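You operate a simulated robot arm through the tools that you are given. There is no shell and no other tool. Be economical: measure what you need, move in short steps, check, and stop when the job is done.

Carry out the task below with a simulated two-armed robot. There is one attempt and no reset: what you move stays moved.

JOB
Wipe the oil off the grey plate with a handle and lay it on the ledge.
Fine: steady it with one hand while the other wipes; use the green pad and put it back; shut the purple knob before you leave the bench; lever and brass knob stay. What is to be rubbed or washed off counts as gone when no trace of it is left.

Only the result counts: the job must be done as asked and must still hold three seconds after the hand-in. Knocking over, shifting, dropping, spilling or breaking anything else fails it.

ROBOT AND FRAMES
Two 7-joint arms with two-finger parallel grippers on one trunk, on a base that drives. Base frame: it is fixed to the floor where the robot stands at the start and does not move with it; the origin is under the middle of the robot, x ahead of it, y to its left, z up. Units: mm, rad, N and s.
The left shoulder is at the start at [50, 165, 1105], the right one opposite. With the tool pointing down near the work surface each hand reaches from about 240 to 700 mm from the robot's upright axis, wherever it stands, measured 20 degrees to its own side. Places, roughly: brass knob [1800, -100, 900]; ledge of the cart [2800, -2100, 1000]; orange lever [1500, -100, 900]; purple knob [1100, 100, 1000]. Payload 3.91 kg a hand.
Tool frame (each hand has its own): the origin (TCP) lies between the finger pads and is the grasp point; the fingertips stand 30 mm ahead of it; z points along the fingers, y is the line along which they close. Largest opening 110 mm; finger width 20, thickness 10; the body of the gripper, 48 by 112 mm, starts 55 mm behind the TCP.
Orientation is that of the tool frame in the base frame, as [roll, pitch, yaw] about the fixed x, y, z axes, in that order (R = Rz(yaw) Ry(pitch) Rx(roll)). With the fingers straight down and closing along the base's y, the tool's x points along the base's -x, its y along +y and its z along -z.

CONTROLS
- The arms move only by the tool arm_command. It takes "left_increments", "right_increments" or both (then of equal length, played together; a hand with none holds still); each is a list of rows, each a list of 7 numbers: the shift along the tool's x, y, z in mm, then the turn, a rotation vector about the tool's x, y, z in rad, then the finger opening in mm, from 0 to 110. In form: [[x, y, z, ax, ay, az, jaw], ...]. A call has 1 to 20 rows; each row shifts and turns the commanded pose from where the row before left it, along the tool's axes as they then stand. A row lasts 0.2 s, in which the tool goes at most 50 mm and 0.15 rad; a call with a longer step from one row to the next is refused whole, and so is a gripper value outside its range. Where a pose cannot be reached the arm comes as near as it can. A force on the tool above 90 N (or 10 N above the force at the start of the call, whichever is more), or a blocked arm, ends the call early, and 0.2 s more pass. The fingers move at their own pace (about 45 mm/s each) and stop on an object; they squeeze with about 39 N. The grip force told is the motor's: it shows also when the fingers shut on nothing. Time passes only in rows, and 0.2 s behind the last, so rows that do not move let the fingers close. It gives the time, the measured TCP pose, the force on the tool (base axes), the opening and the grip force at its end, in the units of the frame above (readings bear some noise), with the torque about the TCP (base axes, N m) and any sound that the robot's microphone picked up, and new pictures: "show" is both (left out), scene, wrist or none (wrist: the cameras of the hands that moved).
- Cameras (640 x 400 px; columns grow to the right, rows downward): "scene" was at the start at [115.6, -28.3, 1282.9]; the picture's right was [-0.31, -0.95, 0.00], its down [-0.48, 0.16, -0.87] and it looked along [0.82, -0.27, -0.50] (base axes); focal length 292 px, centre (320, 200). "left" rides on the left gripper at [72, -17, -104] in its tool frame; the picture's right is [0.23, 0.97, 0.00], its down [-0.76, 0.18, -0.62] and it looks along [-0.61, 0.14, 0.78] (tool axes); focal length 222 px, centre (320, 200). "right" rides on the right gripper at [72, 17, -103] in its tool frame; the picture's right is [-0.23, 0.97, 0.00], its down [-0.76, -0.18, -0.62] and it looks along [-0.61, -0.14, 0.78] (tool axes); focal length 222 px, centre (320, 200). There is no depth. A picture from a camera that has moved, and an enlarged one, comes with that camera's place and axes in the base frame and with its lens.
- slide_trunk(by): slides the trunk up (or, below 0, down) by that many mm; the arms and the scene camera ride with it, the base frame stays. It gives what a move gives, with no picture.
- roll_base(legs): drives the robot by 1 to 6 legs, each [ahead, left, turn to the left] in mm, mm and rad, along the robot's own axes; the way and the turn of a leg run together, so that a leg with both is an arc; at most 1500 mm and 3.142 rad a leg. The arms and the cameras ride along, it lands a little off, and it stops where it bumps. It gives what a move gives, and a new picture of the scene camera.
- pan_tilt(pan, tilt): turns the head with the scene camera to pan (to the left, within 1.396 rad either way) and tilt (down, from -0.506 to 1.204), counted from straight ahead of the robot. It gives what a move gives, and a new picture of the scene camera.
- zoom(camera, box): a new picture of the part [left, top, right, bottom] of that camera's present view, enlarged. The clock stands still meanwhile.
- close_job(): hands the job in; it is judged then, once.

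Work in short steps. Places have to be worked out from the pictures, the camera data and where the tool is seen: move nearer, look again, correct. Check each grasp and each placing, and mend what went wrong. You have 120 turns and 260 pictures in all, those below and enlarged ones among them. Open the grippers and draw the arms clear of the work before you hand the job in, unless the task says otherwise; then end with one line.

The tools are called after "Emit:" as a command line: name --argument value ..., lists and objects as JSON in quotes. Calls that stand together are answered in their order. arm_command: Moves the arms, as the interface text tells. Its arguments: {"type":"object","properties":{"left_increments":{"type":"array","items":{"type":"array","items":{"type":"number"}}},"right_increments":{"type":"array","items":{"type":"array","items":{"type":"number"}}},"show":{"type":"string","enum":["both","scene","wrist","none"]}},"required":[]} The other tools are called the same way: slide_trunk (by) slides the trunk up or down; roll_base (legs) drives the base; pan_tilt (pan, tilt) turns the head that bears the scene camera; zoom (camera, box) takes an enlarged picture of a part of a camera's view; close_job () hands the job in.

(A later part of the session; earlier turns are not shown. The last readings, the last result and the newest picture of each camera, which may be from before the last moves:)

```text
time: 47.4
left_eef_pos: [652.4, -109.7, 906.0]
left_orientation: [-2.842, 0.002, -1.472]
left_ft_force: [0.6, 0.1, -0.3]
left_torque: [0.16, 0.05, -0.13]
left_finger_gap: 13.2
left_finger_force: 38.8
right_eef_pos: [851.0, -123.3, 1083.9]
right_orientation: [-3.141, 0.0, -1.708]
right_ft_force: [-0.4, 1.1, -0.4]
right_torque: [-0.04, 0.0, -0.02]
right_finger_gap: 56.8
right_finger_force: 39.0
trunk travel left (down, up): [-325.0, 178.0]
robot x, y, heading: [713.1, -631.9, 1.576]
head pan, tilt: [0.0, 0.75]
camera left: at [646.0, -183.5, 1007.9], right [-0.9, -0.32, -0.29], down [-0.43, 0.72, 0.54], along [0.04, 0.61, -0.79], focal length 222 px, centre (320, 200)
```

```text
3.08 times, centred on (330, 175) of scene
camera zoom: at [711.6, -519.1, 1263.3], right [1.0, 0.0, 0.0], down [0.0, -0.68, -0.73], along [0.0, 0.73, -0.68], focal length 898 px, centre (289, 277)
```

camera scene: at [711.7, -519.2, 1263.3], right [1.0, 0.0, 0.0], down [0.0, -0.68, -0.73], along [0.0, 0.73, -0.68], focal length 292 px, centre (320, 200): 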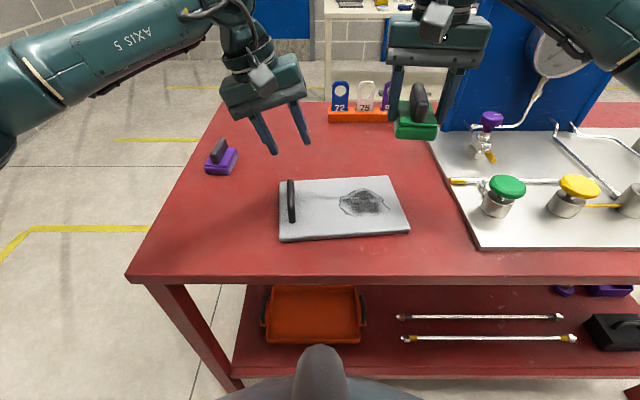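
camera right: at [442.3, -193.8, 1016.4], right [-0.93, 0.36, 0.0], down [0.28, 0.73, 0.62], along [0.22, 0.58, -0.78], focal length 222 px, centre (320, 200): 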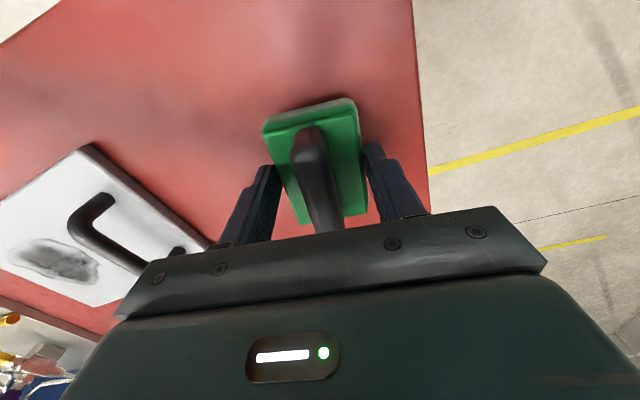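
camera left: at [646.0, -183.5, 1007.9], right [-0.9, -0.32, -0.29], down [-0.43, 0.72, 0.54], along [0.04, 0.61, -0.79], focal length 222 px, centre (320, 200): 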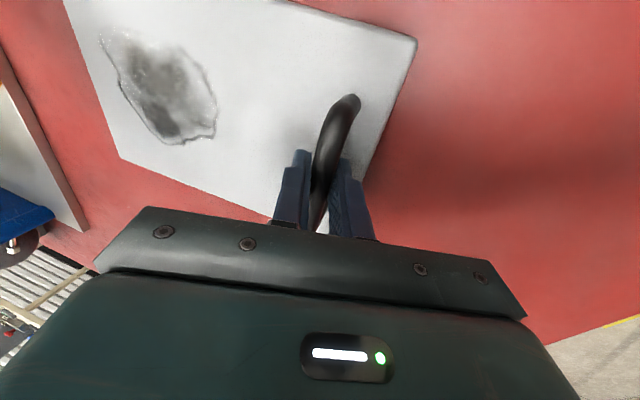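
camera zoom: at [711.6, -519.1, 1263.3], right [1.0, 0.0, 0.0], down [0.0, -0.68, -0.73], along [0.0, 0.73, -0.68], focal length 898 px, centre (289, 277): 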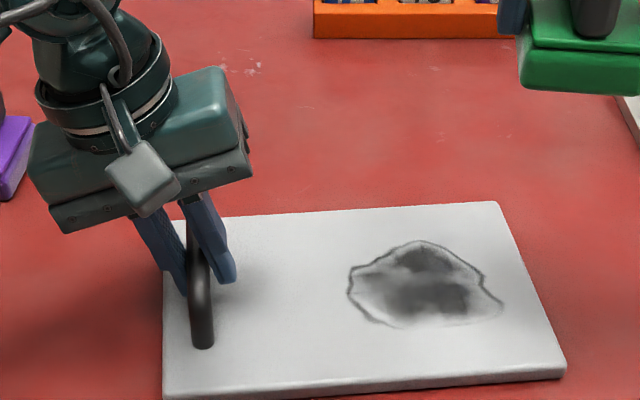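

Plate held at the handle (gap 13.2). I now bring the pad over the oil centre, aligned with the plate, down to z≈910 (contact expected at 903).

Emit:
arm_command --right_increments '[[0, 0, 0, 0, 0, -0.116, 0], [0, 0, 0, 0, 0, -0.116, 0], [-8.4, 12, 41, 0, 0, 0, 0], [-8.4, 12, 41, 0, 0, 0, 0], [-8.4, 12, 41, 0, 0, 0, 0], [-8.4, 12, 41, 0, 0, 0, 0], [0, 0, 8, 0, 0, 0, 0], [0, 0, 0, 0, 0, 0, 0]]' --show "scene"

Emit:
zoom --camera "scene" --box '[230, 110, 430, 240]'

```text
time: 49.2
left_eef_pos: [653.2, -110.4, 905.7]
left_orientation: [-2.842, 0.002, -1.471]
left_ft_force: [-0.2, -0.2, 0.0]
left_torque: [0.12, 0.03, -0.01]
left_finger_gap: 13.1
left_finger_force: 39.2
right_eef_pos: [799.2, -95.8, 909.9]
right_orientation: [3.14, -0.001, -1.475]
right_ft_force: [0.5, 0.0, 0.1]
right_torque: [0.0, 0.0, 0.04]
right_finger_gap: 56.9
right_finger_force: 38.9
trunk travel left (down, up): [-325.0, 178.0]
robot x, y, heading: [714.6, -628.5, 1.575]
head pan, tilt: [0.0, 0.75]
camera scene: at [711.5, -519.1, 1263.3], right [1.0, 0.0, 0.0], down [0.0, -0.68, -0.73], along [0.0, 0.73, -0.68], focal length 292 px, centre (320, 200)
```

scene: 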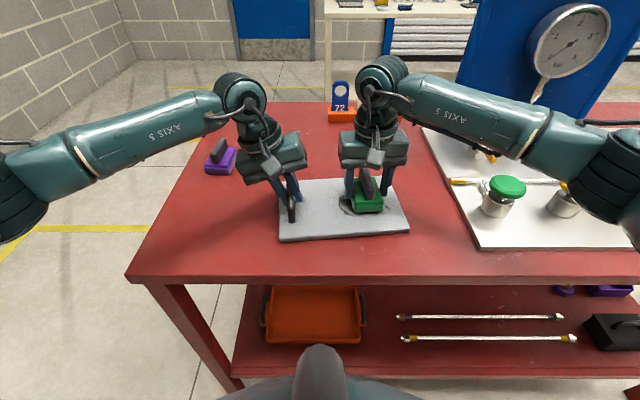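

```text
3.08 times, centred on (330, 175) of scene
camera zoom: at [711.5, -519.1, 1263.3], right [1.0, 0.0, 0.0], down [0.0, -0.68, -0.73], along [0.0, 0.73, -0.68], focal length 898 px, centre (289, 277)
```

zoom: 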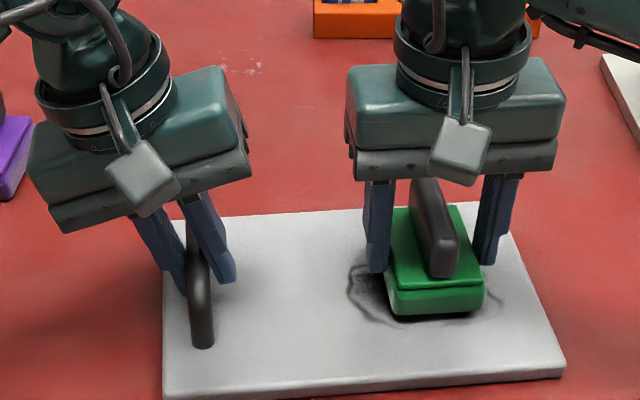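

Clear of the other hand. I press down in small steps to feel contact.

Emit:
arm_command --right_increments '[[0, 0, 3, 0, 0, 0, 0], [0, 0, 2, 0, 0, 0, 0], [0, 0, 2, 0, 0, 0, 0], [0, 0, 1, 0, 0, 0, 0]]' --show "none"

```text
time: 50.2
left_eef_pos: [653.0, -111.5, 905.5]
left_orientation: [-2.841, 0.003, -1.473]
left_ft_force: [2.2, 5.1, -8.1]
left_torque: [0.32, 0.03, 0.31]
left_finger_gap: 13.3
left_finger_force: 38.6
right_eef_pos: [799.4, -95.3, 906.7]
right_orientation: [3.139, 0.003, -1.476]
right_ft_force: [1.6, -4.6, 26.3]
right_torque: [-0.72, -0.17, 0.11]
right_finger_gap: 56.7
right_finger_force: 38.9
trunk travel left (down, up): [-325.0, 178.0]
robot x, y, heading: [709.9, -629.2, 1.57]
head pan, tilt: [0.0, 0.75]
```

Contact is at ~26 N. I ease off 1 mm and make a raster over the oil, ±24 mm in y and ±28 mm in x.

Emit:
arm_command --right_increments '[[12, 0, -1, 0, 0, 0, 0], [12, 0, 0, 0, 0, 0, 0], [0, -14, 0, 0, 0, 0, 0], [0, -14, 0, 0, 0, 0, 0], [0, 14, 0, 0, 0, 0, 0], [0, 14, 0, 0, 0, 0, 0], [0, 14, 0, 0, 0, 0, 0], [0, 14, 0, 0, 0, 0, 0], [-12, 0, 0, 0, 0, 0, 0], [-12, 0, 0, 0, 0, 0, 0], [0, -14, 0, 0, 0, 0, 0], [0, -14, 0, 0, 0, 0, 0], [0, -14, 0, 0, 0, 0, 0], [0, -14, 0, 0, 0, 0, 0], [-12, 0, 0, 0, 0, 0, 0], [-12, 0, 0, 0, 0, 0, 0], [0, 14, 0, 0, 0, 0, 0], [0, 14, 0, 0, 0, 0, 0], [0, 14, 0, 0, 0, 0, 0], [0, 14, 0, 0, 0, 0, 0]]' --show "none"

Emit:
zoom --camera "scene" --box '[230, 110, 430, 240]'

```text
time: 54.4
left_eef_pos: [652.3, -111.2, 905.2]
left_orientation: [-2.843, 0.001, -1.471]
left_ft_force: [-2.9, -0.7, -3.9]
left_torque: [0.19, 0.06, 0.05]
left_finger_gap: 13.4
left_finger_force: 39.0
right_eef_pos: [768.4, -74.5, 904.6]
right_orientation: [3.141, 0.001, -1.479]
right_ft_force: [3.6, 0.9, 16.7]
right_torque: [0.19, -0.54, 0.03]
right_finger_gap: 56.8
right_finger_force: 38.9
trunk travel left (down, up): [-325.0, 178.0]
robot x, y, heading: [709.5, -631.7, 1.573]
head pan, tilt: [0.0, 0.75]
```

```text
3.08 times, centred on (330, 175) of scene
camera zoom: at [711.2, -520.1, 1263.4], right [1.0, 0.0, 0.0], down [0.0, -0.68, -0.73], along [0.0, 0.73, -0.68], focal length 898 px, centre (289, 277)
```

zoom: 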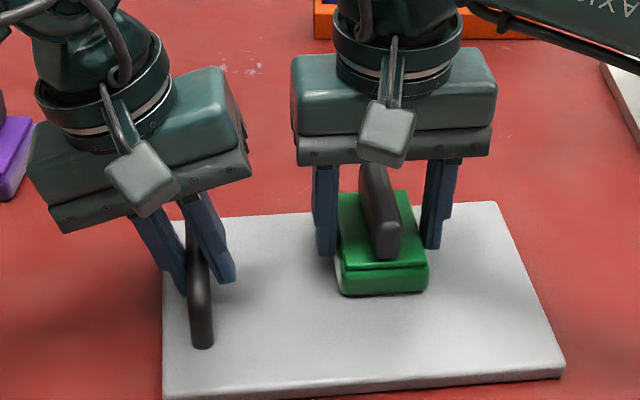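

The plate looks clean. I run one more pass, with strokes along the other direction, then lift and inspect.

Emit:
arm_command --right_increments '[[16, 0, 0, 0, 0, 0, 0], [16, 0, 0, 0, 0, 0, 0], [16, 0, 0, 0, 0, 0, 0], [0, -19, 0, 0, 0, 0, 0], [-16, 0, 0, 0, 0, 0, 0], [-16, 0, 0, 0, 0, 0, 0], [-16, 0, 0, 0, 0, 0, 0], [0, -19, 0, 0, 0, 0, 0], [16, 0, 0, 0, 0, 0, 0], [16, 0, 0, 0, 0, 0, 0], [16, 0, 0, 0, 0, 0, 0], [0, -19, 0, 0, 0, 0, 0], [-16, 0, 0, 0, 0, 0, 0], [-16, 0, 0, 0, 0, 0, 0], [-16, 0, 0, 0, 0, 0, 0], [0, 0, -10, 0, 0, 0, 0], [0, 0, -40, 0, 0, 0, 0], [0, 0, -40, 0, 0, 0, 0], [0, 0, -40, 0, 0, 0, 0], [0, 0, -40, 0, 0, 0, 0]]' --show "scene"

Emit:
zoom --camera "scene" --box '[270, 160, 420, 250]'

Emit:
zoom --camera "left" --box '[20, 0, 440, 250]'

```text
time: 58.6
left_eef_pos: [652.1, -111.1, 905.4]
left_orientation: [-2.843, 0.001, -1.473]
left_ft_force: [-1.0, -1.2, 2.0]
left_torque: [0.33, -0.01, 0.09]
left_finger_gap: 13.2
left_finger_force: 39.2
right_eef_pos: [825.4, -70.9, 1073.4]
right_orientation: [3.141, 0.0, -1.476]
right_ft_force: [-0.4, 0.7, -0.6]
right_torque: [0.0, 0.01, -0.01]
right_finger_gap: 56.8
right_finger_force: 39.2
trunk travel left (down, up): [-325.0, 178.0]
robot x, y, heading: [711.4, -626.5, 1.573]
head pan, tilt: [0.0, 0.75]
camera scene: at [711.3, -519.5, 1263.3], right [1.0, 0.0, 0.0], down [0.0, -0.68, -0.73], along [0.0, 0.73, -0.68], focal length 292 px, centre (320, 200)
```

scene: 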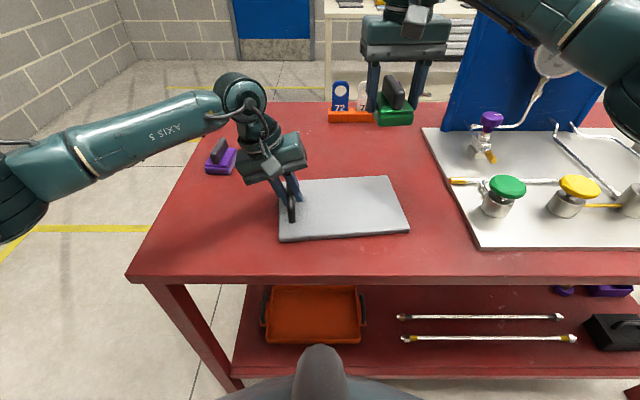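

```text
4.27 times, centred on (345, 205) of scene
camera zoom: at [711.3, -519.5, 1263.3], right [1.0, 0.0, 0.0], down [0.0, -0.68, -0.73], along [0.0, 0.73, -0.68], focal length 1245 px, centre (213, 179)
```

zoom: 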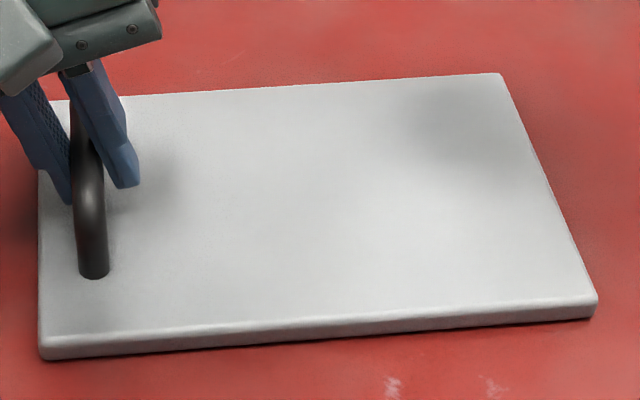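

```text
1.52 times, centred on (230, 125) of left
camera zoom: at [645.6, -183.7, 1008.2], right [-0.9, -0.32, -0.29], down [-0.43, 0.72, 0.54], along [0.04, 0.61, -0.79], focal length 338 px, centre (457, 314)
```

zoom: 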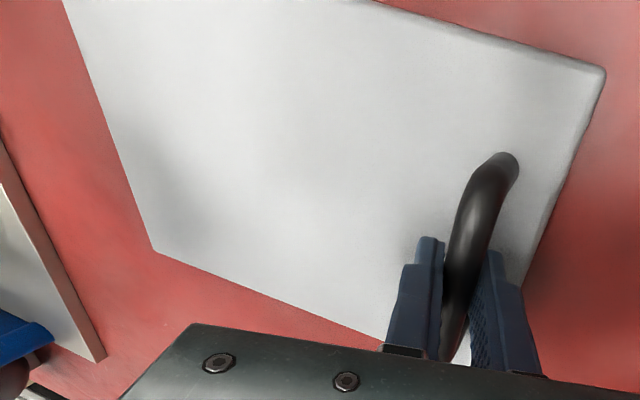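

No trace of oil remains. I release the handle, withdraw the left hand upward and turn the pad to its original heading.

Emit:
arm_command --left_increments '[[0, 0, 0, 0, 0, 0, 36], [0, 0, 0, 0, 0, 0, 36], [0, 0, -20, 0, 0, 0, 36], [0, 0, -40, 0, 0, 0, 36], [0, 0, -40, 0, 0, 0, 60], [0, 0, -40, 0, 0, 0, 60], [0, 0, -40, -0.15, 0, 0, 60], [0, 0, -30, -0.15, 0, 0.095, 60]]' --right_increments '[[0, 0, 0, 0, 0, 0, 0], [0, 0, 0, 0, 0, 0, 0], [0, 0, 0, 0, 0, 0, 0], [0, 0, 0, 0, 0, 0, 0], [0, 0, 0, 0, 0, 0, 0], [0, 0, 0, 0, 0, 0, 0], [0, 0, 0, 0, 0, 0.093, 0], [0, 0, 0, 0, 0, 0.093, 0]]' --show "scene"

Emit:
roll_base --legs '[[0, 370, 0]]'

```text
refused: row 8 steps farther than a row can; nothing moved
```

```text
time: 62.3
left_eef_pos: [288.1, -111.7, 904.8]
left_orientation: [-2.841, 0.0, -1.473]
left_ft_force: [-1.3, -1.1, 0.0]
left_torque: [0.05, 0.07, -0.01]
left_finger_gap: 13.4
left_finger_force: 39.2
right_eef_pos: [462.3, -70.6, 1073.4]
right_orientation: [3.14, 0.0, -1.478]
right_ft_force: [0.2, -1.1, -0.9]
right_torque: [-0.01, -0.01, 0.02]
right_finger_gap: 57.0
right_finger_force: 38.9
trunk travel left (down, up): [-325.0, 178.0]
robot x, y, heading: [347.6, -633.1, 1.568]
head pan, tilt: [0.0, 0.75]
camera scene: at [347.2, -519.6, 1263.3], right [1.0, 0.0, 0.0], down [0.0, -0.68, -0.73], along [0.0, 0.73, -0.68], focal length 292 px, centre (320, 200)
```

scene: 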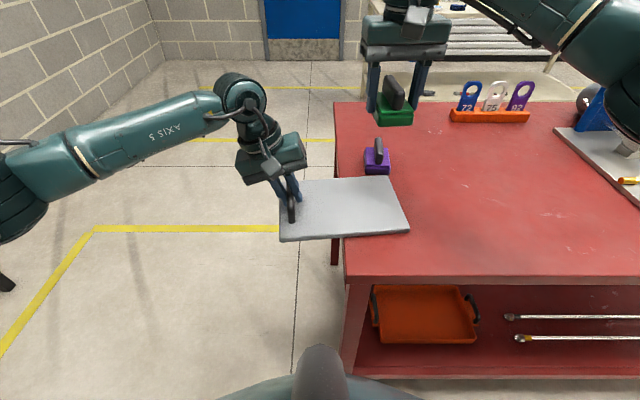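

My mistake: the arm call was refused (a step too long) while the base drive still ran, so the gripped plate slid along. I check whether the purple pad was touched.

Emit:
zoom --camera "scene" --box '[270, 100, 430, 250]'

```text
2.67 times, centred on (350, 175) of scene
camera zoom: at [347.2, -519.6, 1263.3], right [1.0, 0.0, 0.0], down [0.0, -0.68, -0.73], along [0.0, 0.73, -0.68], focal length 778 px, centre (240, 267)
```

zoom: 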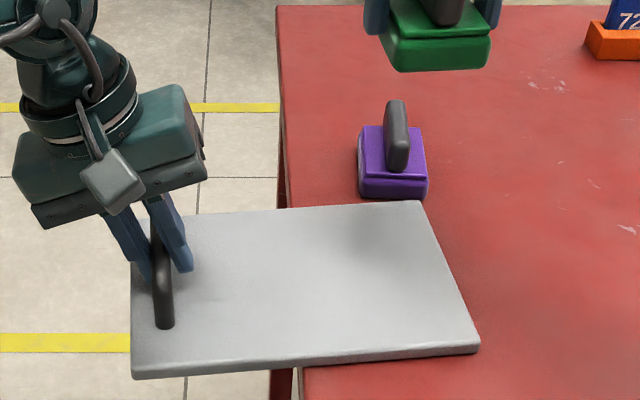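

The purple pad sits where it was (within 2–3 mm of measurement noise), so it was not touched. I drive back to put the plate where it lay.

Emit:
roll_base --legs '[[-3, -366, 0]]'

```text
time: 66.1
left_eef_pos: [656.0, -112.4, 904.6]
left_orientation: [-2.841, 0.002, -1.469]
left_ft_force: [1.0, -0.1, 4.8]
left_torque: [0.15, 0.01, 0.08]
left_finger_gap: 13.0
left_finger_force: 39.2
right_eef_pos: [829.5, -70.7, 1073.5]
right_orientation: [3.141, 0.0, -1.473]
right_ft_force: [-0.8, 0.1, -0.4]
right_torque: [-0.01, -0.02, -0.02]
right_finger_gap: 56.9
right_finger_force: 39.0
trunk travel left (down, up): [-325.0, 178.0]
robot x, y, heading: [718.7, -630.9, 1.577]
head pan, tilt: [0.0, 0.75]
camera scene: at [717.6, -521.3, 1263.3], right [1.0, 0.01, 0.0], down [0.01, -0.68, -0.73], along [-0.01, 0.73, -0.68], focal length 292 px, centre (320, 200)
```

scene: 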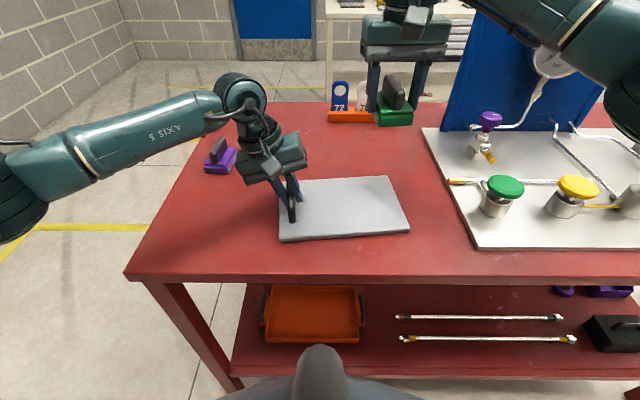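

The plate is back in place. Now I open the left hand and withdraw it, with smaller steps this time.

Emit:
arm_command --left_increments '[[0, 0, 0, 0, 0, 0, 36], [0, 0, 0, 0, 0, 0, 36], [0, 0, -20, 0, 0, 0, 36], [0, 0, -40, 0, 0, 0, 36], [0, 0, -40, 0, 0, 0, 60], [0, 0, -40, 0, 0, 0, 60], [0, 0, -40, -0.15, 0, 0, 60], [0, 0, -30, -0.14, 0, 0, 60], [0, 0, -30, 0, 0, 0.1, 60]]' --right_increments '[[0, 0, 0, 0, 0, 0, 0], [0, 0, 0, 0, 0, 0, 0], [0, 0, 0, 0, 0, 0, 0], [0, 0, 0, 0, 0, 0, 0], [0, 0, 0, 0, 0, 0, 0], [0, 0, 0, 0, 0, 0, 0], [0, 0, 0, 0, 0, 0.062, 0], [0, 0, 0, 0, 0, 0.062, 0], [0, 0, 0, 0, 0, 0.062, 0]]' --show "scene"

```text
time: 68.1
left_eef_pos: [597.4, -119.6, 1138.4]
left_orientation: [-3.133, 0.002, -1.568]
left_ft_force: [-0.2, -0.1, 0.4]
left_torque: [-0.01, 0.01, 0.0]
left_finger_gap: 60.1
left_finger_force: 0.1
right_eef_pos: [829.7, -71.0, 1073.5]
right_orientation: [-3.141, 0.001, -1.659]
right_ft_force: [-0.2, 0.4, -0.7]
right_torque: [-0.03, 0.0, 0.01]
right_finger_gap: 57.1
right_finger_force: 38.9
trunk travel left (down, up): [-325.0, 178.0]
robot x, y, heading: [717.3, -632.8, 1.574]
head pan, tilt: [0.0, 0.75]
camera scene: at [717.5, -521.3, 1263.3], right [1.0, 0.01, 0.0], down [0.01, -0.68, -0.73], along [-0.01, 0.73, -0.68], focal length 292 px, centre (320, 200)
```

scene: 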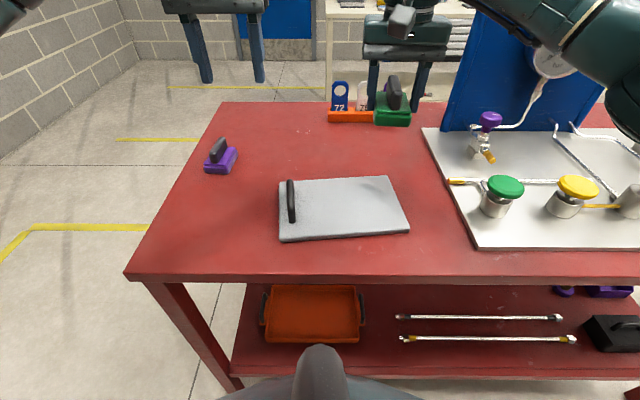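

The left hand is clear and the plate is free. Back to the pad's place.

Emit:
roll_base --legs '[[3, 370, 0]]'

```text
time: 72.0
left_eef_pos: [224.4, -116.8, 1136.1]
left_orientation: [-3.13, 0.003, -1.575]
left_ft_force: [-0.7, 0.3, 0.4]
left_torque: [-0.02, 0.0, -0.02]
left_finger_gap: 60.2
left_finger_force: 0.1
right_eef_pos: [457.6, -70.5, 1074.1]
right_orientation: [-3.14, 0.001, -1.663]
right_ft_force: [-0.3, 0.5, -0.5]
right_torque: [-0.03, -0.02, 0.0]
right_finger_gap: 56.8
right_finger_force: 39.2
trunk travel left (down, up): [-325.0, 178.0]
robot x, y, heading: [340.1, -633.6, 1.569]
head pan, tilt: [0.0, 0.75]
camera scene: at [341.9, -519.5, 1263.3], right [1.0, 0.0, 0.0], down [0.0, -0.68, -0.73], along [0.0, 0.73, -0.68], focal length 292 px, centre (320, 200)
```

scene: 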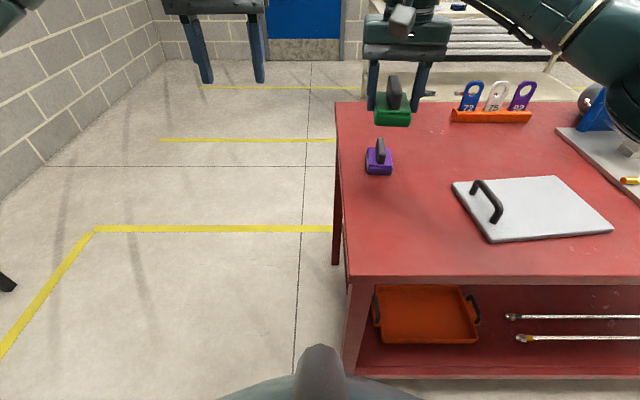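

The pad goes back to (475,-122). I move over and descend to z≈897.

Emit:
arm_command --right_increments '[[25, -11, 0, 0, 0, 0, 0], [24, -11, 0, 0, 0, 0, 0], [0, 0, 40, 0, 0, 0, 0], [0, 0, 40, 0, 0, 0, 0], [0, 0, 40, 0, 0, 0, 0], [0, 0, 35, 0, 0, 0, 0], [0, 0, 15, 0, 0, 0, 0], [0, 0, 7, 0, 0, 0, 0], [0, 0, 0, 0, 0, 0, 0]]' --show "none"

```text
time: 74.0
left_eef_pos: [225.2, -117.9, 1136.9]
left_orientation: [-3.132, 0.002, -1.575]
left_ft_force: [0.1, 0.1, 0.2]
left_torque: [0.0, -0.01, 0.02]
left_finger_gap: 60.0
left_finger_force: 0.1
right_eef_pos: [475.8, -121.4, 896.4]
right_orientation: [3.141, -0.002, -1.665]
right_ft_force: [-0.3, 0.0, -0.6]
right_torque: [-0.01, 0.05, -0.01]
right_finger_gap: 56.7
right_finger_force: 39.5
trunk travel left (down, up): [-325.0, 178.0]
robot x, y, heading: [340.5, -630.8, 1.57]
head pan, tilt: [0.0, 0.75]
```

Still free; I lower the last millimetres to touch, release and rise.

Emit:
arm_command --right_increments '[[0, 0, 2, 0, 0, 0, 0], [0, 0, 1, 0, 0, 0, 0], [0, 0, 1, 0, 0, 0, 0], [0, 0, 0, 0, 0, 0, 0]]' --show "none"

Emit:
zoom --camera "scene" --box '[350, 150, 450, 240]'

```text
time: 75.0
left_eef_pos: [224.8, -115.3, 1136.7]
left_orientation: [-3.13, 0.001, -1.576]
left_ft_force: [0.2, 0.5, 0.1]
left_torque: [0.0, -0.04, 0.03]
left_finger_gap: 60.0
left_finger_force: 0.0
right_eef_pos: [476.7, -120.5, 891.5]
right_orientation: [-3.14, 0.001, -1.662]
right_ft_force: [0.3, -0.6, -0.4]
right_torque: [0.02, 0.01, -0.02]
right_finger_gap: 56.8
right_finger_force: 39.7
trunk travel left (down, up): [-325.0, 178.0]
robot x, y, heading: [345.2, -632.2, 1.569]
head pan, tilt: [0.0, 0.75]
```

```text
4.44 times, centred on (400, 195) of scene
camera zoom: at [342.1, -519.5, 1263.3], right [1.0, 0.0, 0.0], down [0.0, -0.68, -0.73], along [0.0, 0.73, -0.68], focal length 1297 px, centre (-36, 222)
```

zoom: 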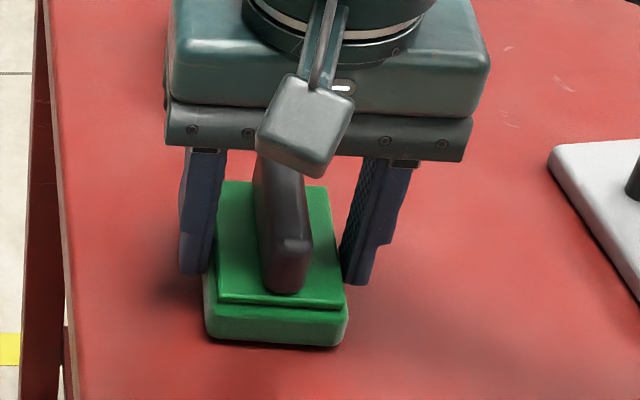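

No contact force yet (pressing may have shifted the pad up in the grip slightly). I lower further in 1 mm steps.

Emit:
arm_command --right_increments '[[0, 0, 1, 0, 0, 0, 0], [0, 0, 1, 0, 0, 0, 0], [0, 0, 0, 0, 0, 0, 0]]' --show "none"

```text
time: 75.8
left_eef_pos: [223.3, -117.2, 1137.9]
left_orientation: [-3.131, 0.003, -1.574]
left_ft_force: [0.2, 0.3, -0.4]
left_torque: [0.02, 0.0, 0.01]
left_finger_gap: 60.0
left_finger_force: 0.1
right_eef_pos: [475.5, -120.7, 891.9]
right_orientation: [3.141, 0.002, -1.664]
right_ft_force: [0.0, -1.4, 8.0]
right_torque: [-0.28, -0.09, 0.0]
right_finger_gap: 57.1
right_finger_force: 38.6
trunk travel left (down, up): [-325.0, 178.0]
robot x, y, heading: [342.8, -631.0, 1.574]
head pan, tilt: [0.0, 0.75]
```

It touches down (8 N). I release and rise.

Emit:
arm_command --right_increments '[[0, 0, -1, 0, 0, 0, 80], [0, 0, 0, 0, 0, 0, 80], [0, 0, 0, 0, 0, 0, 80], [0, 0, -20, 0, 0, 0, 80], [0, 0, -45, 0, 0, 0, 80], [0, 0, -45, 0, 0, 0, 80], [0, 0, -45, 0, 0, 0, 80], [0, 0, -45, 0, 0, 0, 80], [0, 0, -40, 0, 0, 0, 80]]' --show "scene"

Emit:
zoom --camera "scene" --box '[330, 120, 500, 240]'

```text
time: 77.8
left_eef_pos: [224.6, -118.6, 1136.5]
left_orientation: [-3.13, 0.005, -1.573]
left_ft_force: [0.9, 0.3, 0.0]
left_torque: [-0.02, 0.0, 0.0]
left_finger_gap: 60.0
left_finger_force: 0.0
right_eef_pos: [474.7, -122.4, 1130.0]
right_orientation: [-3.141, -0.001, -1.662]
right_ft_force: [0.0, -0.3, -0.2]
right_torque: [0.01, 0.03, -0.01]
right_finger_gap: 79.9
right_finger_force: 0.2
trunk travel left (down, up): [-325.0, 178.0]
robot x, y, heading: [341.7, -631.5, 1.568]
head pan, tilt: [0.0, 0.75]
camera scene: at [341.9, -520.2, 1263.3], right [1.0, 0.0, 0.0], down [0.0, -0.68, -0.73], along [0.0, 0.73, -0.68], focal length 292 px, centre (320, 200)
```

scene: 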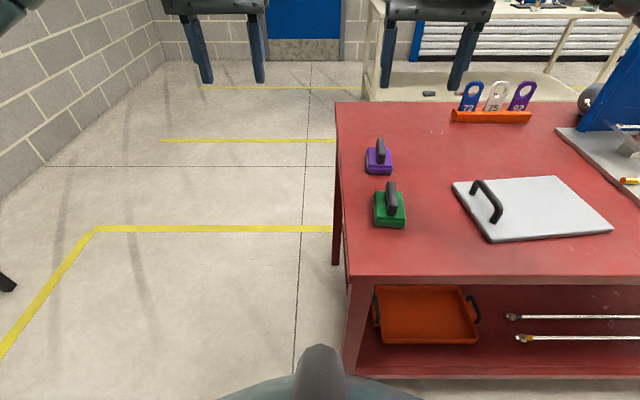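

```text
3.33 times, centred on (415, 180) of scene
camera zoom: at [341.9, -520.2, 1263.3], right [1.0, 0.0, 0.0], down [0.0, -0.68, -0.73], along [0.0, 0.73, -0.68], focal length 973 px, centre (3, 267)
```

zoom: 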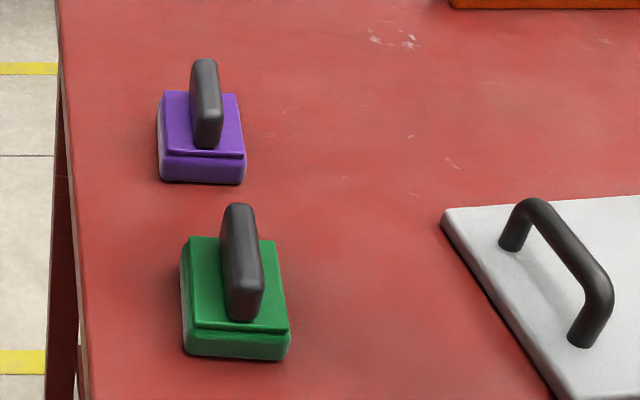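

The green pad is back in its place. Next the knob: I drive right to x≈1000 with the arms high, and look down at it.

Emit:
roll_base --legs '[[0, -660, 0]]'

Emit:
pan_tilt --pan 0.0 --tilt 1.2

Emit:
pan_tilt --pan -0.1 --tilt 0.5

Emit:
zoom --camera "scene" --box '[240, 120, 480, 270]'

```text
time: 84.1
left_eef_pos: [888.5, -115.1, 1136.2]
left_orientation: [-3.13, 0.003, -1.565]
left_ft_force: [-0.2, -0.5, -0.8]
left_torque: [0.0, -0.01, -0.01]
left_finger_gap: 60.2
left_finger_force: 0.0
right_eef_pos: [1139.6, -115.3, 1131.0]
right_orientation: [-3.142, 0.002, -1.655]
right_ft_force: [0.8, -0.3, -0.2]
right_torque: [0.0, 0.0, 0.02]
right_finger_gap: 80.0
right_finger_force: 0.1
trunk travel left (down, up): [-325.0, 178.0]
robot x, y, heading: [1012.9, -625.9, 1.58]
head pan, tilt: [0.0, 0.75]
camera scene: at [1010.6, -516.0, 1263.3], right [1.0, 0.01, 0.0], down [0.01, -0.68, -0.73], along [-0.01, 0.73, -0.68], focal length 292 px, centre (320, 200)
```

scene: 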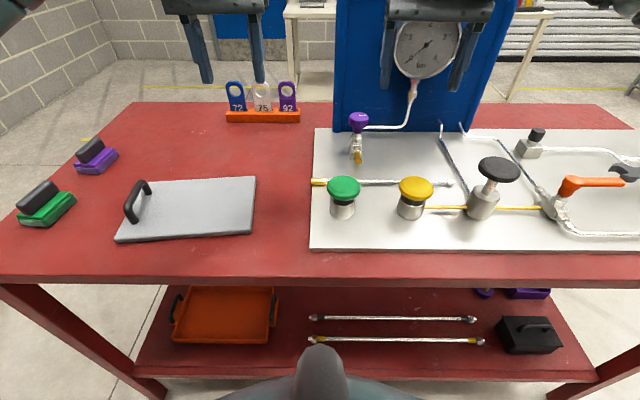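

```text
time: 85.0
left_eef_pos: [889.8, -114.8, 1137.2]
left_orientation: [-3.131, 0.001, -1.566]
left_ft_force: [-0.6, 0.3, -0.3]
left_torque: [-0.01, 0.02, -0.02]
left_finger_gap: 59.8
left_finger_force: 0.0
right_eef_pos: [1140.2, -116.6, 1130.8]
right_orientation: [-3.141, 0.001, -1.655]
right_ft_force: [-0.2, -0.8, -0.7]
right_torque: [0.0, 0.01, -0.03]
right_finger_gap: 80.0
right_finger_force: 0.1
trunk travel left (down, up): [-325.0, 178.0]
robot x, y, heading: [1009.2, -626.1, 1.583]
head pan, tilt: [0.0, 1.201]
camera scene: at [1010.8, -542.9, 1231.6], right [1.0, 0.01, 0.0], down [0.01, -0.93, -0.36], along [0.0, 0.36, -0.93], focal length 292 px, centre (320, 200)
```

scene: 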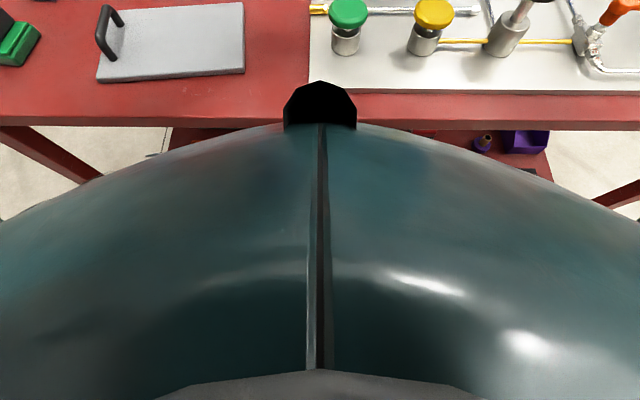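

```text
time: 86.1
left_eef_pos: [888.9, -113.6, 1137.4]
left_orientation: [-3.131, 0.001, -1.566]
left_ft_force: [-0.3, -0.3, -0.2]
left_torque: [0.01, -0.02, -0.02]
left_finger_gap: 59.9
left_finger_force: 0.1
right_eef_pos: [1139.7, -117.1, 1130.6]
right_orientation: [-3.14, -0.001, -1.655]
right_ft_force: [0.1, -0.8, 0.2]
right_torque: [-0.01, 0.04, -0.03]
right_finger_gap: 80.1
right_finger_force: 0.2
trunk travel left (down, up): [-325.0, 178.0]
robot x, y, heading: [1009.2, -625.6, 1.587]
head pan, tilt: [-0.099, 0.499]
camera scene: at [1019.5, -508.2, 1285.2], right [1.0, -0.09, 0.0], down [-0.04, -0.48, -0.88], along [0.08, 0.87, -0.48], focal length 292 px, centre (320, 200)
```

scene: 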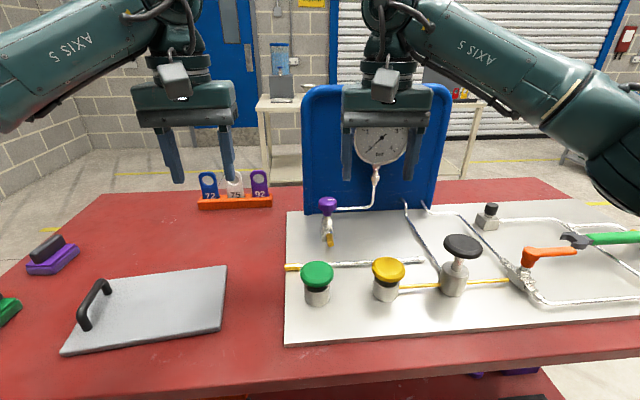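

```text
2.67 times, centred on (360, 195) of scene
camera zoom: at [1019.5, -508.2, 1285.2], right [1.0, -0.09, 0.0], down [-0.04, -0.48, -0.88], along [0.08, 0.87, -0.48], focal length 778 px, centre (213, 213)
```

zoom: 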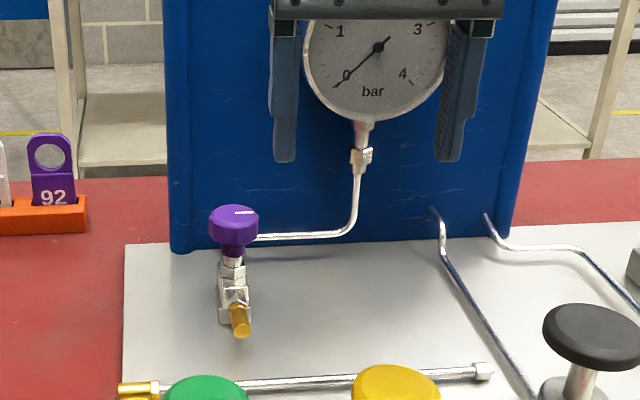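

The knob top is at about (1091,78,964), ~49 mm wide, with the blue panel ~110 mm behind it. I move the base 75 mm left and 45 mm closer so the right arm reaches straight to it.

Emit:
roll_base --legs '[[0, 75, -0.012], [45, 0, 0]]'

```text
time: 87.9
left_eef_pos: [820.1, -66.8, 1135.3]
left_orientation: [-3.131, 0.002, -1.578]
left_ft_force: [-0.2, 0.7, -0.3]
left_torque: [-0.06, -0.02, 0.04]
left_finger_gap: 59.9
left_finger_force: 0.0
right_eef_pos: [1071.2, -72.3, 1129.2]
right_orientation: [-3.141, 0.001, -1.667]
right_ft_force: [0.1, -0.2, 0.0]
right_torque: [-0.02, 0.04, 0.02]
right_finger_gap: 79.9
right_finger_force: 0.0
trunk travel left (down, up): [-325.0, 178.0]
robot x, y, heading: [937.9, -584.4, 1.563]
head pan, tilt: [-0.099, 0.499]
camera scene: at [944.7, -462.6, 1285.1], right [0.99, -0.1, 0.0], down [-0.05, -0.48, -0.88], along [0.09, 0.87, -0.48], focal length 292 px, centre (320, 200)
```

scene: 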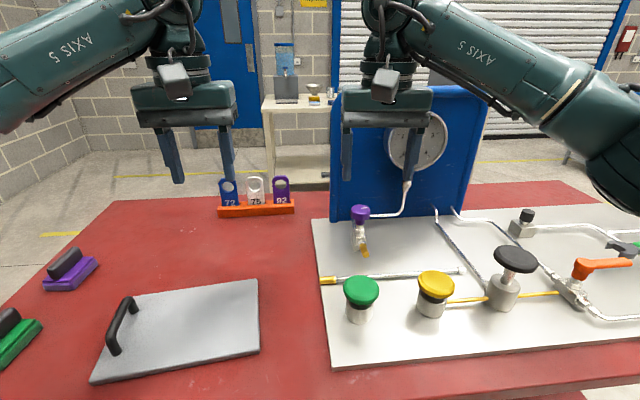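

No bump. I move the right hand to above the knob at z≈1050 and check with the wrist camera.

Emit:
arm_command --right_increments '[[-38, -1.4, 20, 0, 0, 0, 80], [-38, -1.4, 20, 0, 0, 0, 80], [-38, -1.4, 20, 0, 0, 0, 80], [-37, -1.4, 19, 0, 0, 0, 80], [0, 0, 0, 0, 0, -0.096, 80], [0, 0, 0, 0, 0, 0, 80]]'

Emit:
zoom --camera "scene" --box '[310, 90, 450, 270]'

```text
time: 89.3
left_eef_pos: [819.9, -67.0, 1138.0]
left_orientation: [-3.131, 0.0, -1.578]
left_ft_force: [-0.4, -0.3, -0.3]
left_torque: [0.0, -0.01, 0.02]
left_finger_gap: 60.0
left_finger_force: 0.1
right_eef_pos: [1094.0, 54.9, 1055.6]
right_orientation: [3.14, 0.0, -1.572]
right_ft_force: [-0.4, -0.5, -0.6]
right_torque: [0.01, -0.03, -0.01]
right_finger_gap: 80.0
right_finger_force: 0.0
right hand out of reach, approached as far as the arm can: row 4
trunk travel left (down, up): [-325.0, 178.0]
robot x, y, heading: [939.9, -583.3, 1.567]
head pan, tilt: [-0.099, 0.499]
camera scene: at [945.0, -463.6, 1285.3], right [0.99, -0.1, 0.0], down [-0.05, -0.48, -0.88], along [0.09, 0.87, -0.48], focal length 292 px, centre (320, 200)
camera right: at [1077.2, -17.0, 1158.8], right [-0.97, 0.23, 0.0], down [0.18, 0.76, 0.62], along [0.14, 0.61, -0.78], focal length 222 px, centre (320, 200)
```

scene: 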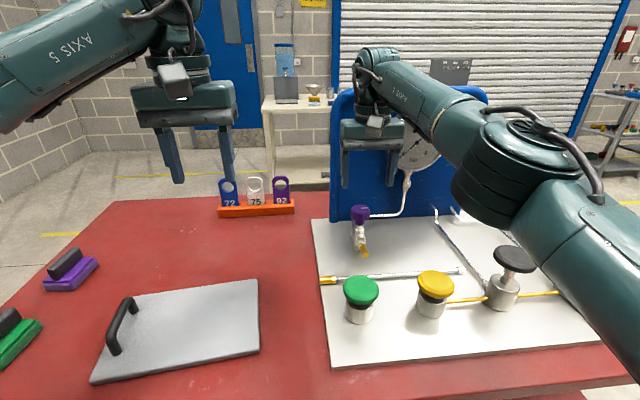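
right: 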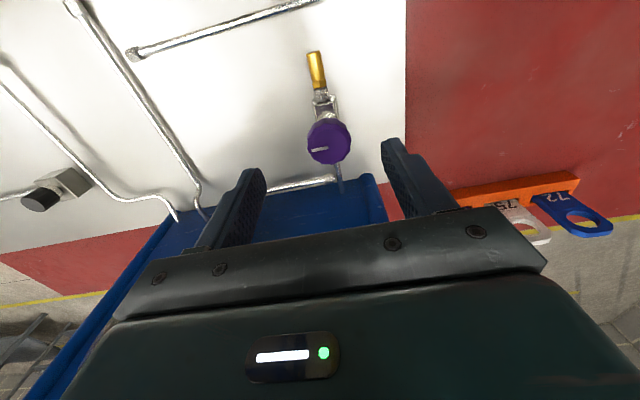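

```text
2.22 times, centred on (380, 180) of scene
camera zoom: at [945.0, -463.6, 1285.3], right [0.99, -0.1, 0.0], down [-0.05, -0.48, -0.88], along [0.09, 0.87, -0.48], focal length 648 px, centre (187, 244)
```

zoom: 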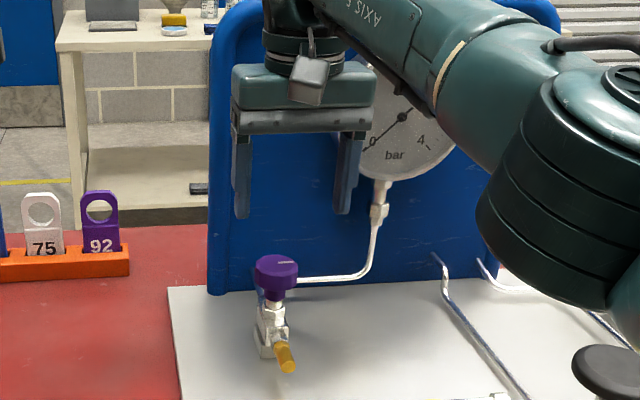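

The reach ends at y≈55; the knob is at about (1089,74). I creep the base 35 mm ahead, hand still above the knob.

Emit:
arm_command --right_increments '[[20, 0, 0, 0, 0, 0, 80], [0, 0, 0, 0, 0, 0, 80]]' --show "none"

Emit:
roll_base --legs '[[38, 0, 0]]'

```text
time: 89.9
left_eef_pos: [819.3, -68.2, 1137.0]
left_orientation: [-3.132, 0.003, -1.578]
left_ft_force: [0.1, 0.2, 0.5]
left_torque: [-0.02, 0.02, 0.0]
left_finger_gap: 60.0
left_finger_force: 0.0
right_eef_pos: [1092.8, 36.2, 1056.0]
right_orientation: [3.14, 0.0, -1.57]
right_ft_force: [0.2, 0.1, 0.2]
right_torque: [-0.01, -0.01, 0.02]
right_finger_gap: 79.8
right_finger_force: 0.0
trunk travel left (down, up): [-325.0, 178.0]
robot x, y, heading: [939.8, -587.9, 1.567]
head pan, tilt: [-0.099, 0.499]
```

```text
time: 90.8
left_eef_pos: [819.6, -29.4, 1137.9]
left_orientation: [-3.131, 0.001, -1.578]
left_ft_force: [0.2, 0.3, 0.3]
left_torque: [-0.01, -0.02, -0.01]
left_finger_gap: 60.3
left_finger_force: 0.0
right_eef_pos: [1094.5, 75.4, 1054.3]
right_orientation: [3.141, -0.001, -1.573]
right_ft_force: [1.0, 0.9, -1.3]
right_torque: [-0.02, 0.01, 0.01]
right_finger_gap: 80.0
right_finger_force: 0.0
trunk travel left (down, up): [-325.0, 178.0]
robot x, y, heading: [937.1, -544.3, 1.57]
head pan, tilt: [-0.099, 0.499]
camera scene: at [945.0, -425.1, 1285.1], right [0.99, -0.1, 0.0], down [-0.05, -0.48, -0.88], along [0.09, 0.87, -0.48], focal length 292 px, centre (320, 200)
```

scene: 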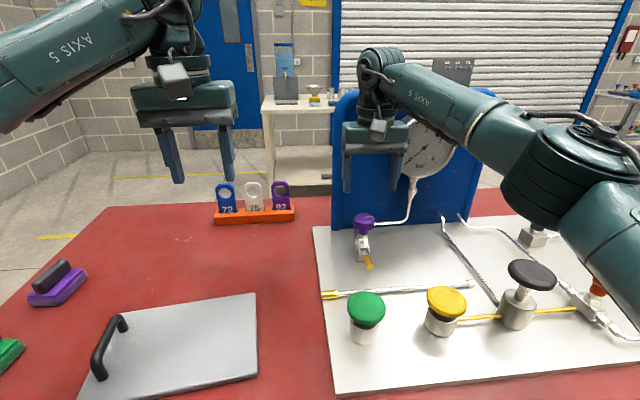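

No bump, and the hand is above the knob. I descend to z≈1000 and look.

Emit:
arm_command --right_increments '[[0, 4, 27, 0, 0, 0, 80], [0, 0, 27, 0, 0, 0, 80], [0, 0, 0, 0, 0, 0, 80]]' --show "wrist"

Emit:
zoom --camera "scene" --box '[310, 120, 450, 280]'

```text
time: 91.6
left_eef_pos: [820.2, -30.0, 1138.4]
left_orientation: [-3.132, 0.003, -1.581]
left_ft_force: [0.0, -0.8, 0.0]
left_torque: [0.0, 0.04, 0.03]
left_finger_gap: 60.2
left_finger_force: 0.1
right_eef_pos: [1090.2, 71.3, 1001.4]
right_orientation: [3.141, 0.001, -1.574]
right_ft_force: [1.2, -0.3, 0.0]
right_torque: [0.02, -0.01, -0.03]
right_finger_gap: 80.4
right_finger_force: 0.1
trunk travel left (down, up): [-325.0, 178.0]
robot x, y, heading: [938.0, -547.0, 1.572]
head pan, tilt: [-0.099, 0.499]
camera right: at [1073.5, 0.0, 1103.6], right [-0.97, 0.23, 0.0], down [0.18, 0.76, 0.62], along [0.14, 0.61, -0.78], focal length 222 px, centre (320, 200)
```

right: 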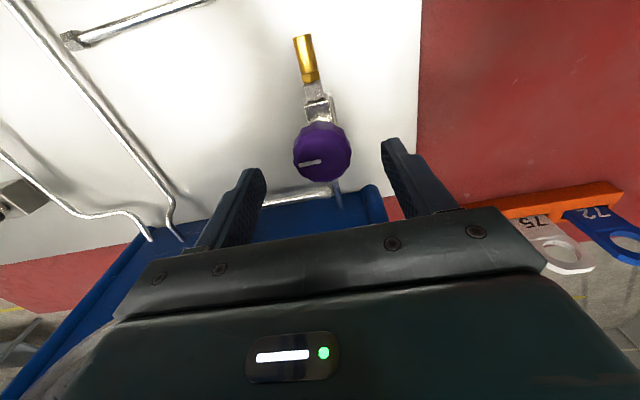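

```text
2.50 times, centred on (380, 200) of scene
camera zoom: at [944.9, -426.1, 1285.3], right [0.99, -0.1, 0.0], down [-0.05, -0.48, -0.88], along [0.09, 0.87, -0.48], focal length 730 px, centre (170, 200)
```

zoom: 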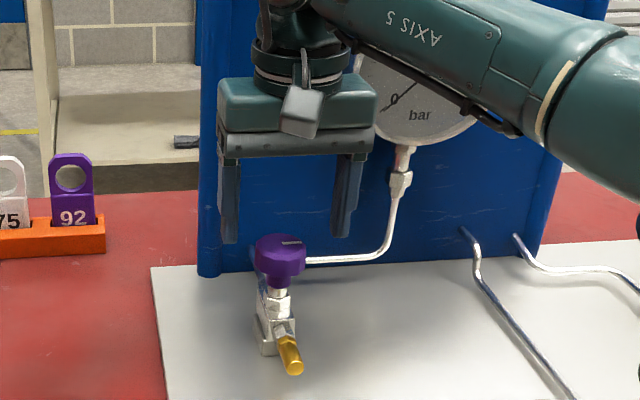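

The knob centre refines to (1087,68), top z≈965. I centre the hand, descend to z≈966 and close.

Emit:
arm_command --right_increments '[[3, 3, 15, 0, 0, 0, 80], [0, 0, 12, 0, 0, 0, 80], [0, 0, 8, 0, 0, 0, 80], [0, 0, 0, 0, 0, 0, 80]]' --show "wrist"

Emit:
zoom --camera "scene" --box '[310, 120, 450, 280]'

```text
time: 92.6
left_eef_pos: [820.5, -29.9, 1137.5]
left_orientation: [-3.132, 0.003, -1.579]
left_ft_force: [0.4, 0.8, 0.2]
left_torque: [-0.04, -0.03, -0.02]
left_finger_gap: 59.8
left_finger_force: 0.1
right_eef_pos: [1087.1, 69.6, 966.9]
right_orientation: [3.141, 0.0, -1.572]
right_ft_force: [0.1, -0.7, 0.1]
right_torque: [0.02, 0.01, -0.01]
right_finger_gap: 80.0
right_finger_force: 0.1
trunk travel left (down, up): [-325.0, 178.0]
robot x, y, heading: [932.2, -547.4, 1.566]
head pan, tilt: [-0.099, 0.499]
camera right: at [1070.2, -1.9, 1069.0], right [-0.97, 0.23, 0.0], down [0.18, 0.76, 0.62], along [0.14, 0.61, -0.78], focal length 222 px, centre (320, 200)
```

right: 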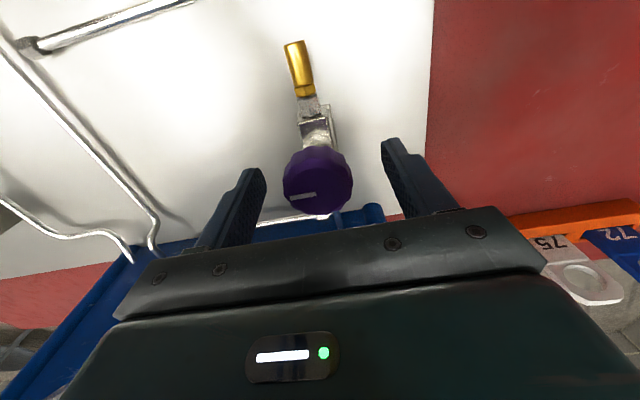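

```text
2.50 times, centred on (380, 200) of scene
camera zoom: at [944.9, -426.1, 1285.3], right [0.99, -0.1, 0.0], down [-0.05, -0.48, -0.88], along [0.09, 0.87, -0.48], focal length 730 px, centre (170, 200)
```

zoom: 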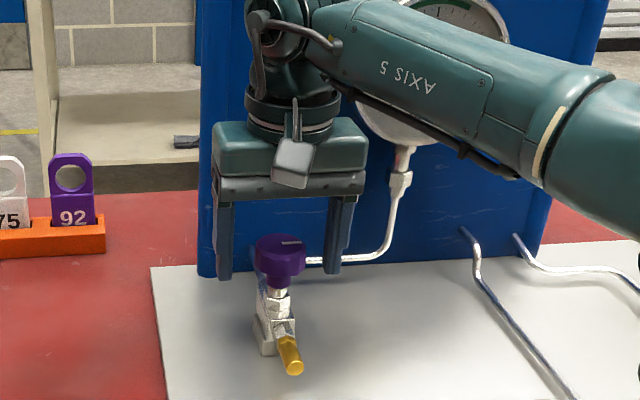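

The knob sits ~4 mm nearer than the TCP; I shift and close on it.

Emit:
arm_command --right_increments '[[4, 0, 0, 0, 0, 0, 70], [0, 0, 0, 0, 0, 0, 30], [0, 0, 0, 0, 0, 0, 30], [0, 0, 0, 0, 0, 0, 10], [0, 0, 0, 0, 0, 0, 10]]' --show "wrist"

Emit:
zoom --camera "scene" --box '[310, 120, 450, 280]'

```text
time: 93.8
left_eef_pos: [821.4, -30.7, 1137.4]
left_orientation: [-3.133, 0.005, -1.581]
left_ft_force: [-0.3, 0.3, 0.4]
left_torque: [0.03, 0.01, -0.03]
left_finger_gap: 59.9
left_finger_force: 0.0
right_eef_pos: [1088.3, 66.9, 966.4]
right_orientation: [-3.14, 0.0, -1.575]
right_ft_force: [6.9, -0.6, 0.7]
right_torque: [0.0, -0.16, -0.14]
right_finger_gap: 41.6
right_finger_force: 45.0
trunk travel left (down, up): [-325.0, 178.0]
robot x, y, heading: [936.4, -547.0, 1.57]
head pan, tilt: [-0.099, 0.499]
camera right: at [1072.1, -6.0, 1068.9], right [-0.97, 0.23, 0.0], down [0.18, 0.76, 0.62], along [0.14, 0.61, -0.78], focal length 222 px, centre (320, 200)
```

right: 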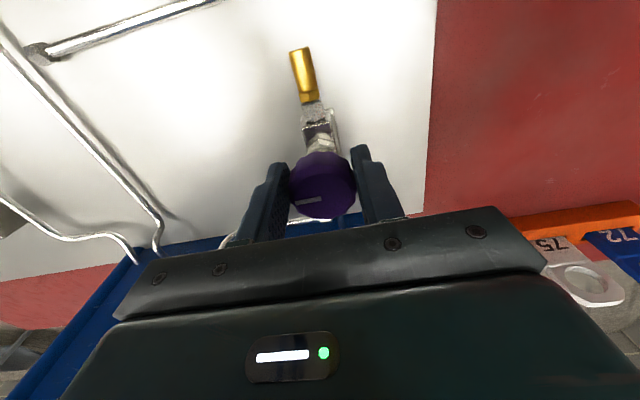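

```text
2.50 times, centred on (380, 200) of scene
camera zoom: at [945.7, -426.1, 1285.3], right [0.99, -0.1, 0.0], down [-0.05, -0.48, -0.88], along [0.09, 0.87, -0.48], focal length 730 px, centre (170, 200)
```

zoom: 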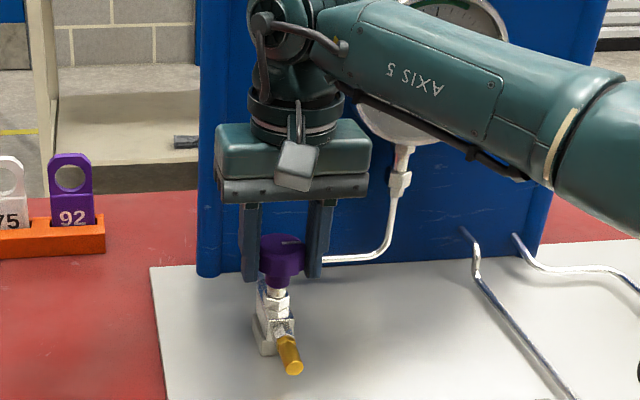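

Gripped (41.6 mm). I turn it clockwise (about tool +z), ~0.6 rad first, watching torque.

Emit:
arm_command --right_increments '[[0, -1.5, 0, 0, 0, 0, 10], [0, 0, 0, 0, 0, 0.12, 10], [0, 0, 0, 0, 0, 0.12, 10], [0, 0, 0, 0, 0, 0.12, 10], [0, 0, 0, 0, 0, 0.12, 10], [0, 0, 0, 0, 0, 0.12, 10], [0, 0, 0, 0, 0, 0, 10]]' --show "wrist"

```text
time: 95.4
left_eef_pos: [818.0, -29.4, 1136.1]
left_orientation: [-3.13, 0.002, -1.577]
left_ft_force: [0.5, -0.6, -0.4]
left_torque: [0.01, -0.02, -0.03]
left_finger_gap: 60.0
left_finger_force: 0.0
right_eef_pos: [1085.4, 68.7, 965.9]
right_orientation: [3.14, -0.002, -2.173]
right_ft_force: [-14.9, 8.4, -7.0]
right_torque: [0.63, 0.27, 0.1]
right_finger_gap: 41.6
right_finger_force: 44.6
trunk travel left (down, up): [-325.0, 178.0]
robot x, y, heading: [934.1, -545.1, 1.568]
head pan, tilt: [-0.099, 0.499]
camera right: at [1030.6, 17.4, 1069.1], right [-0.68, 0.74, 0.0], down [0.58, 0.53, 0.62], along [0.46, 0.42, -0.78], focal length 222 px, centre (320, 200)
```

right: 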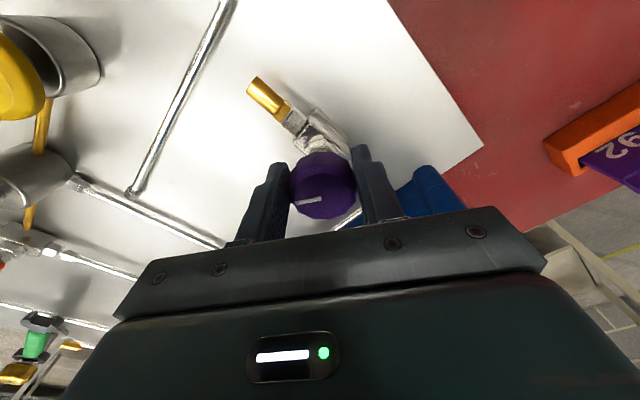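

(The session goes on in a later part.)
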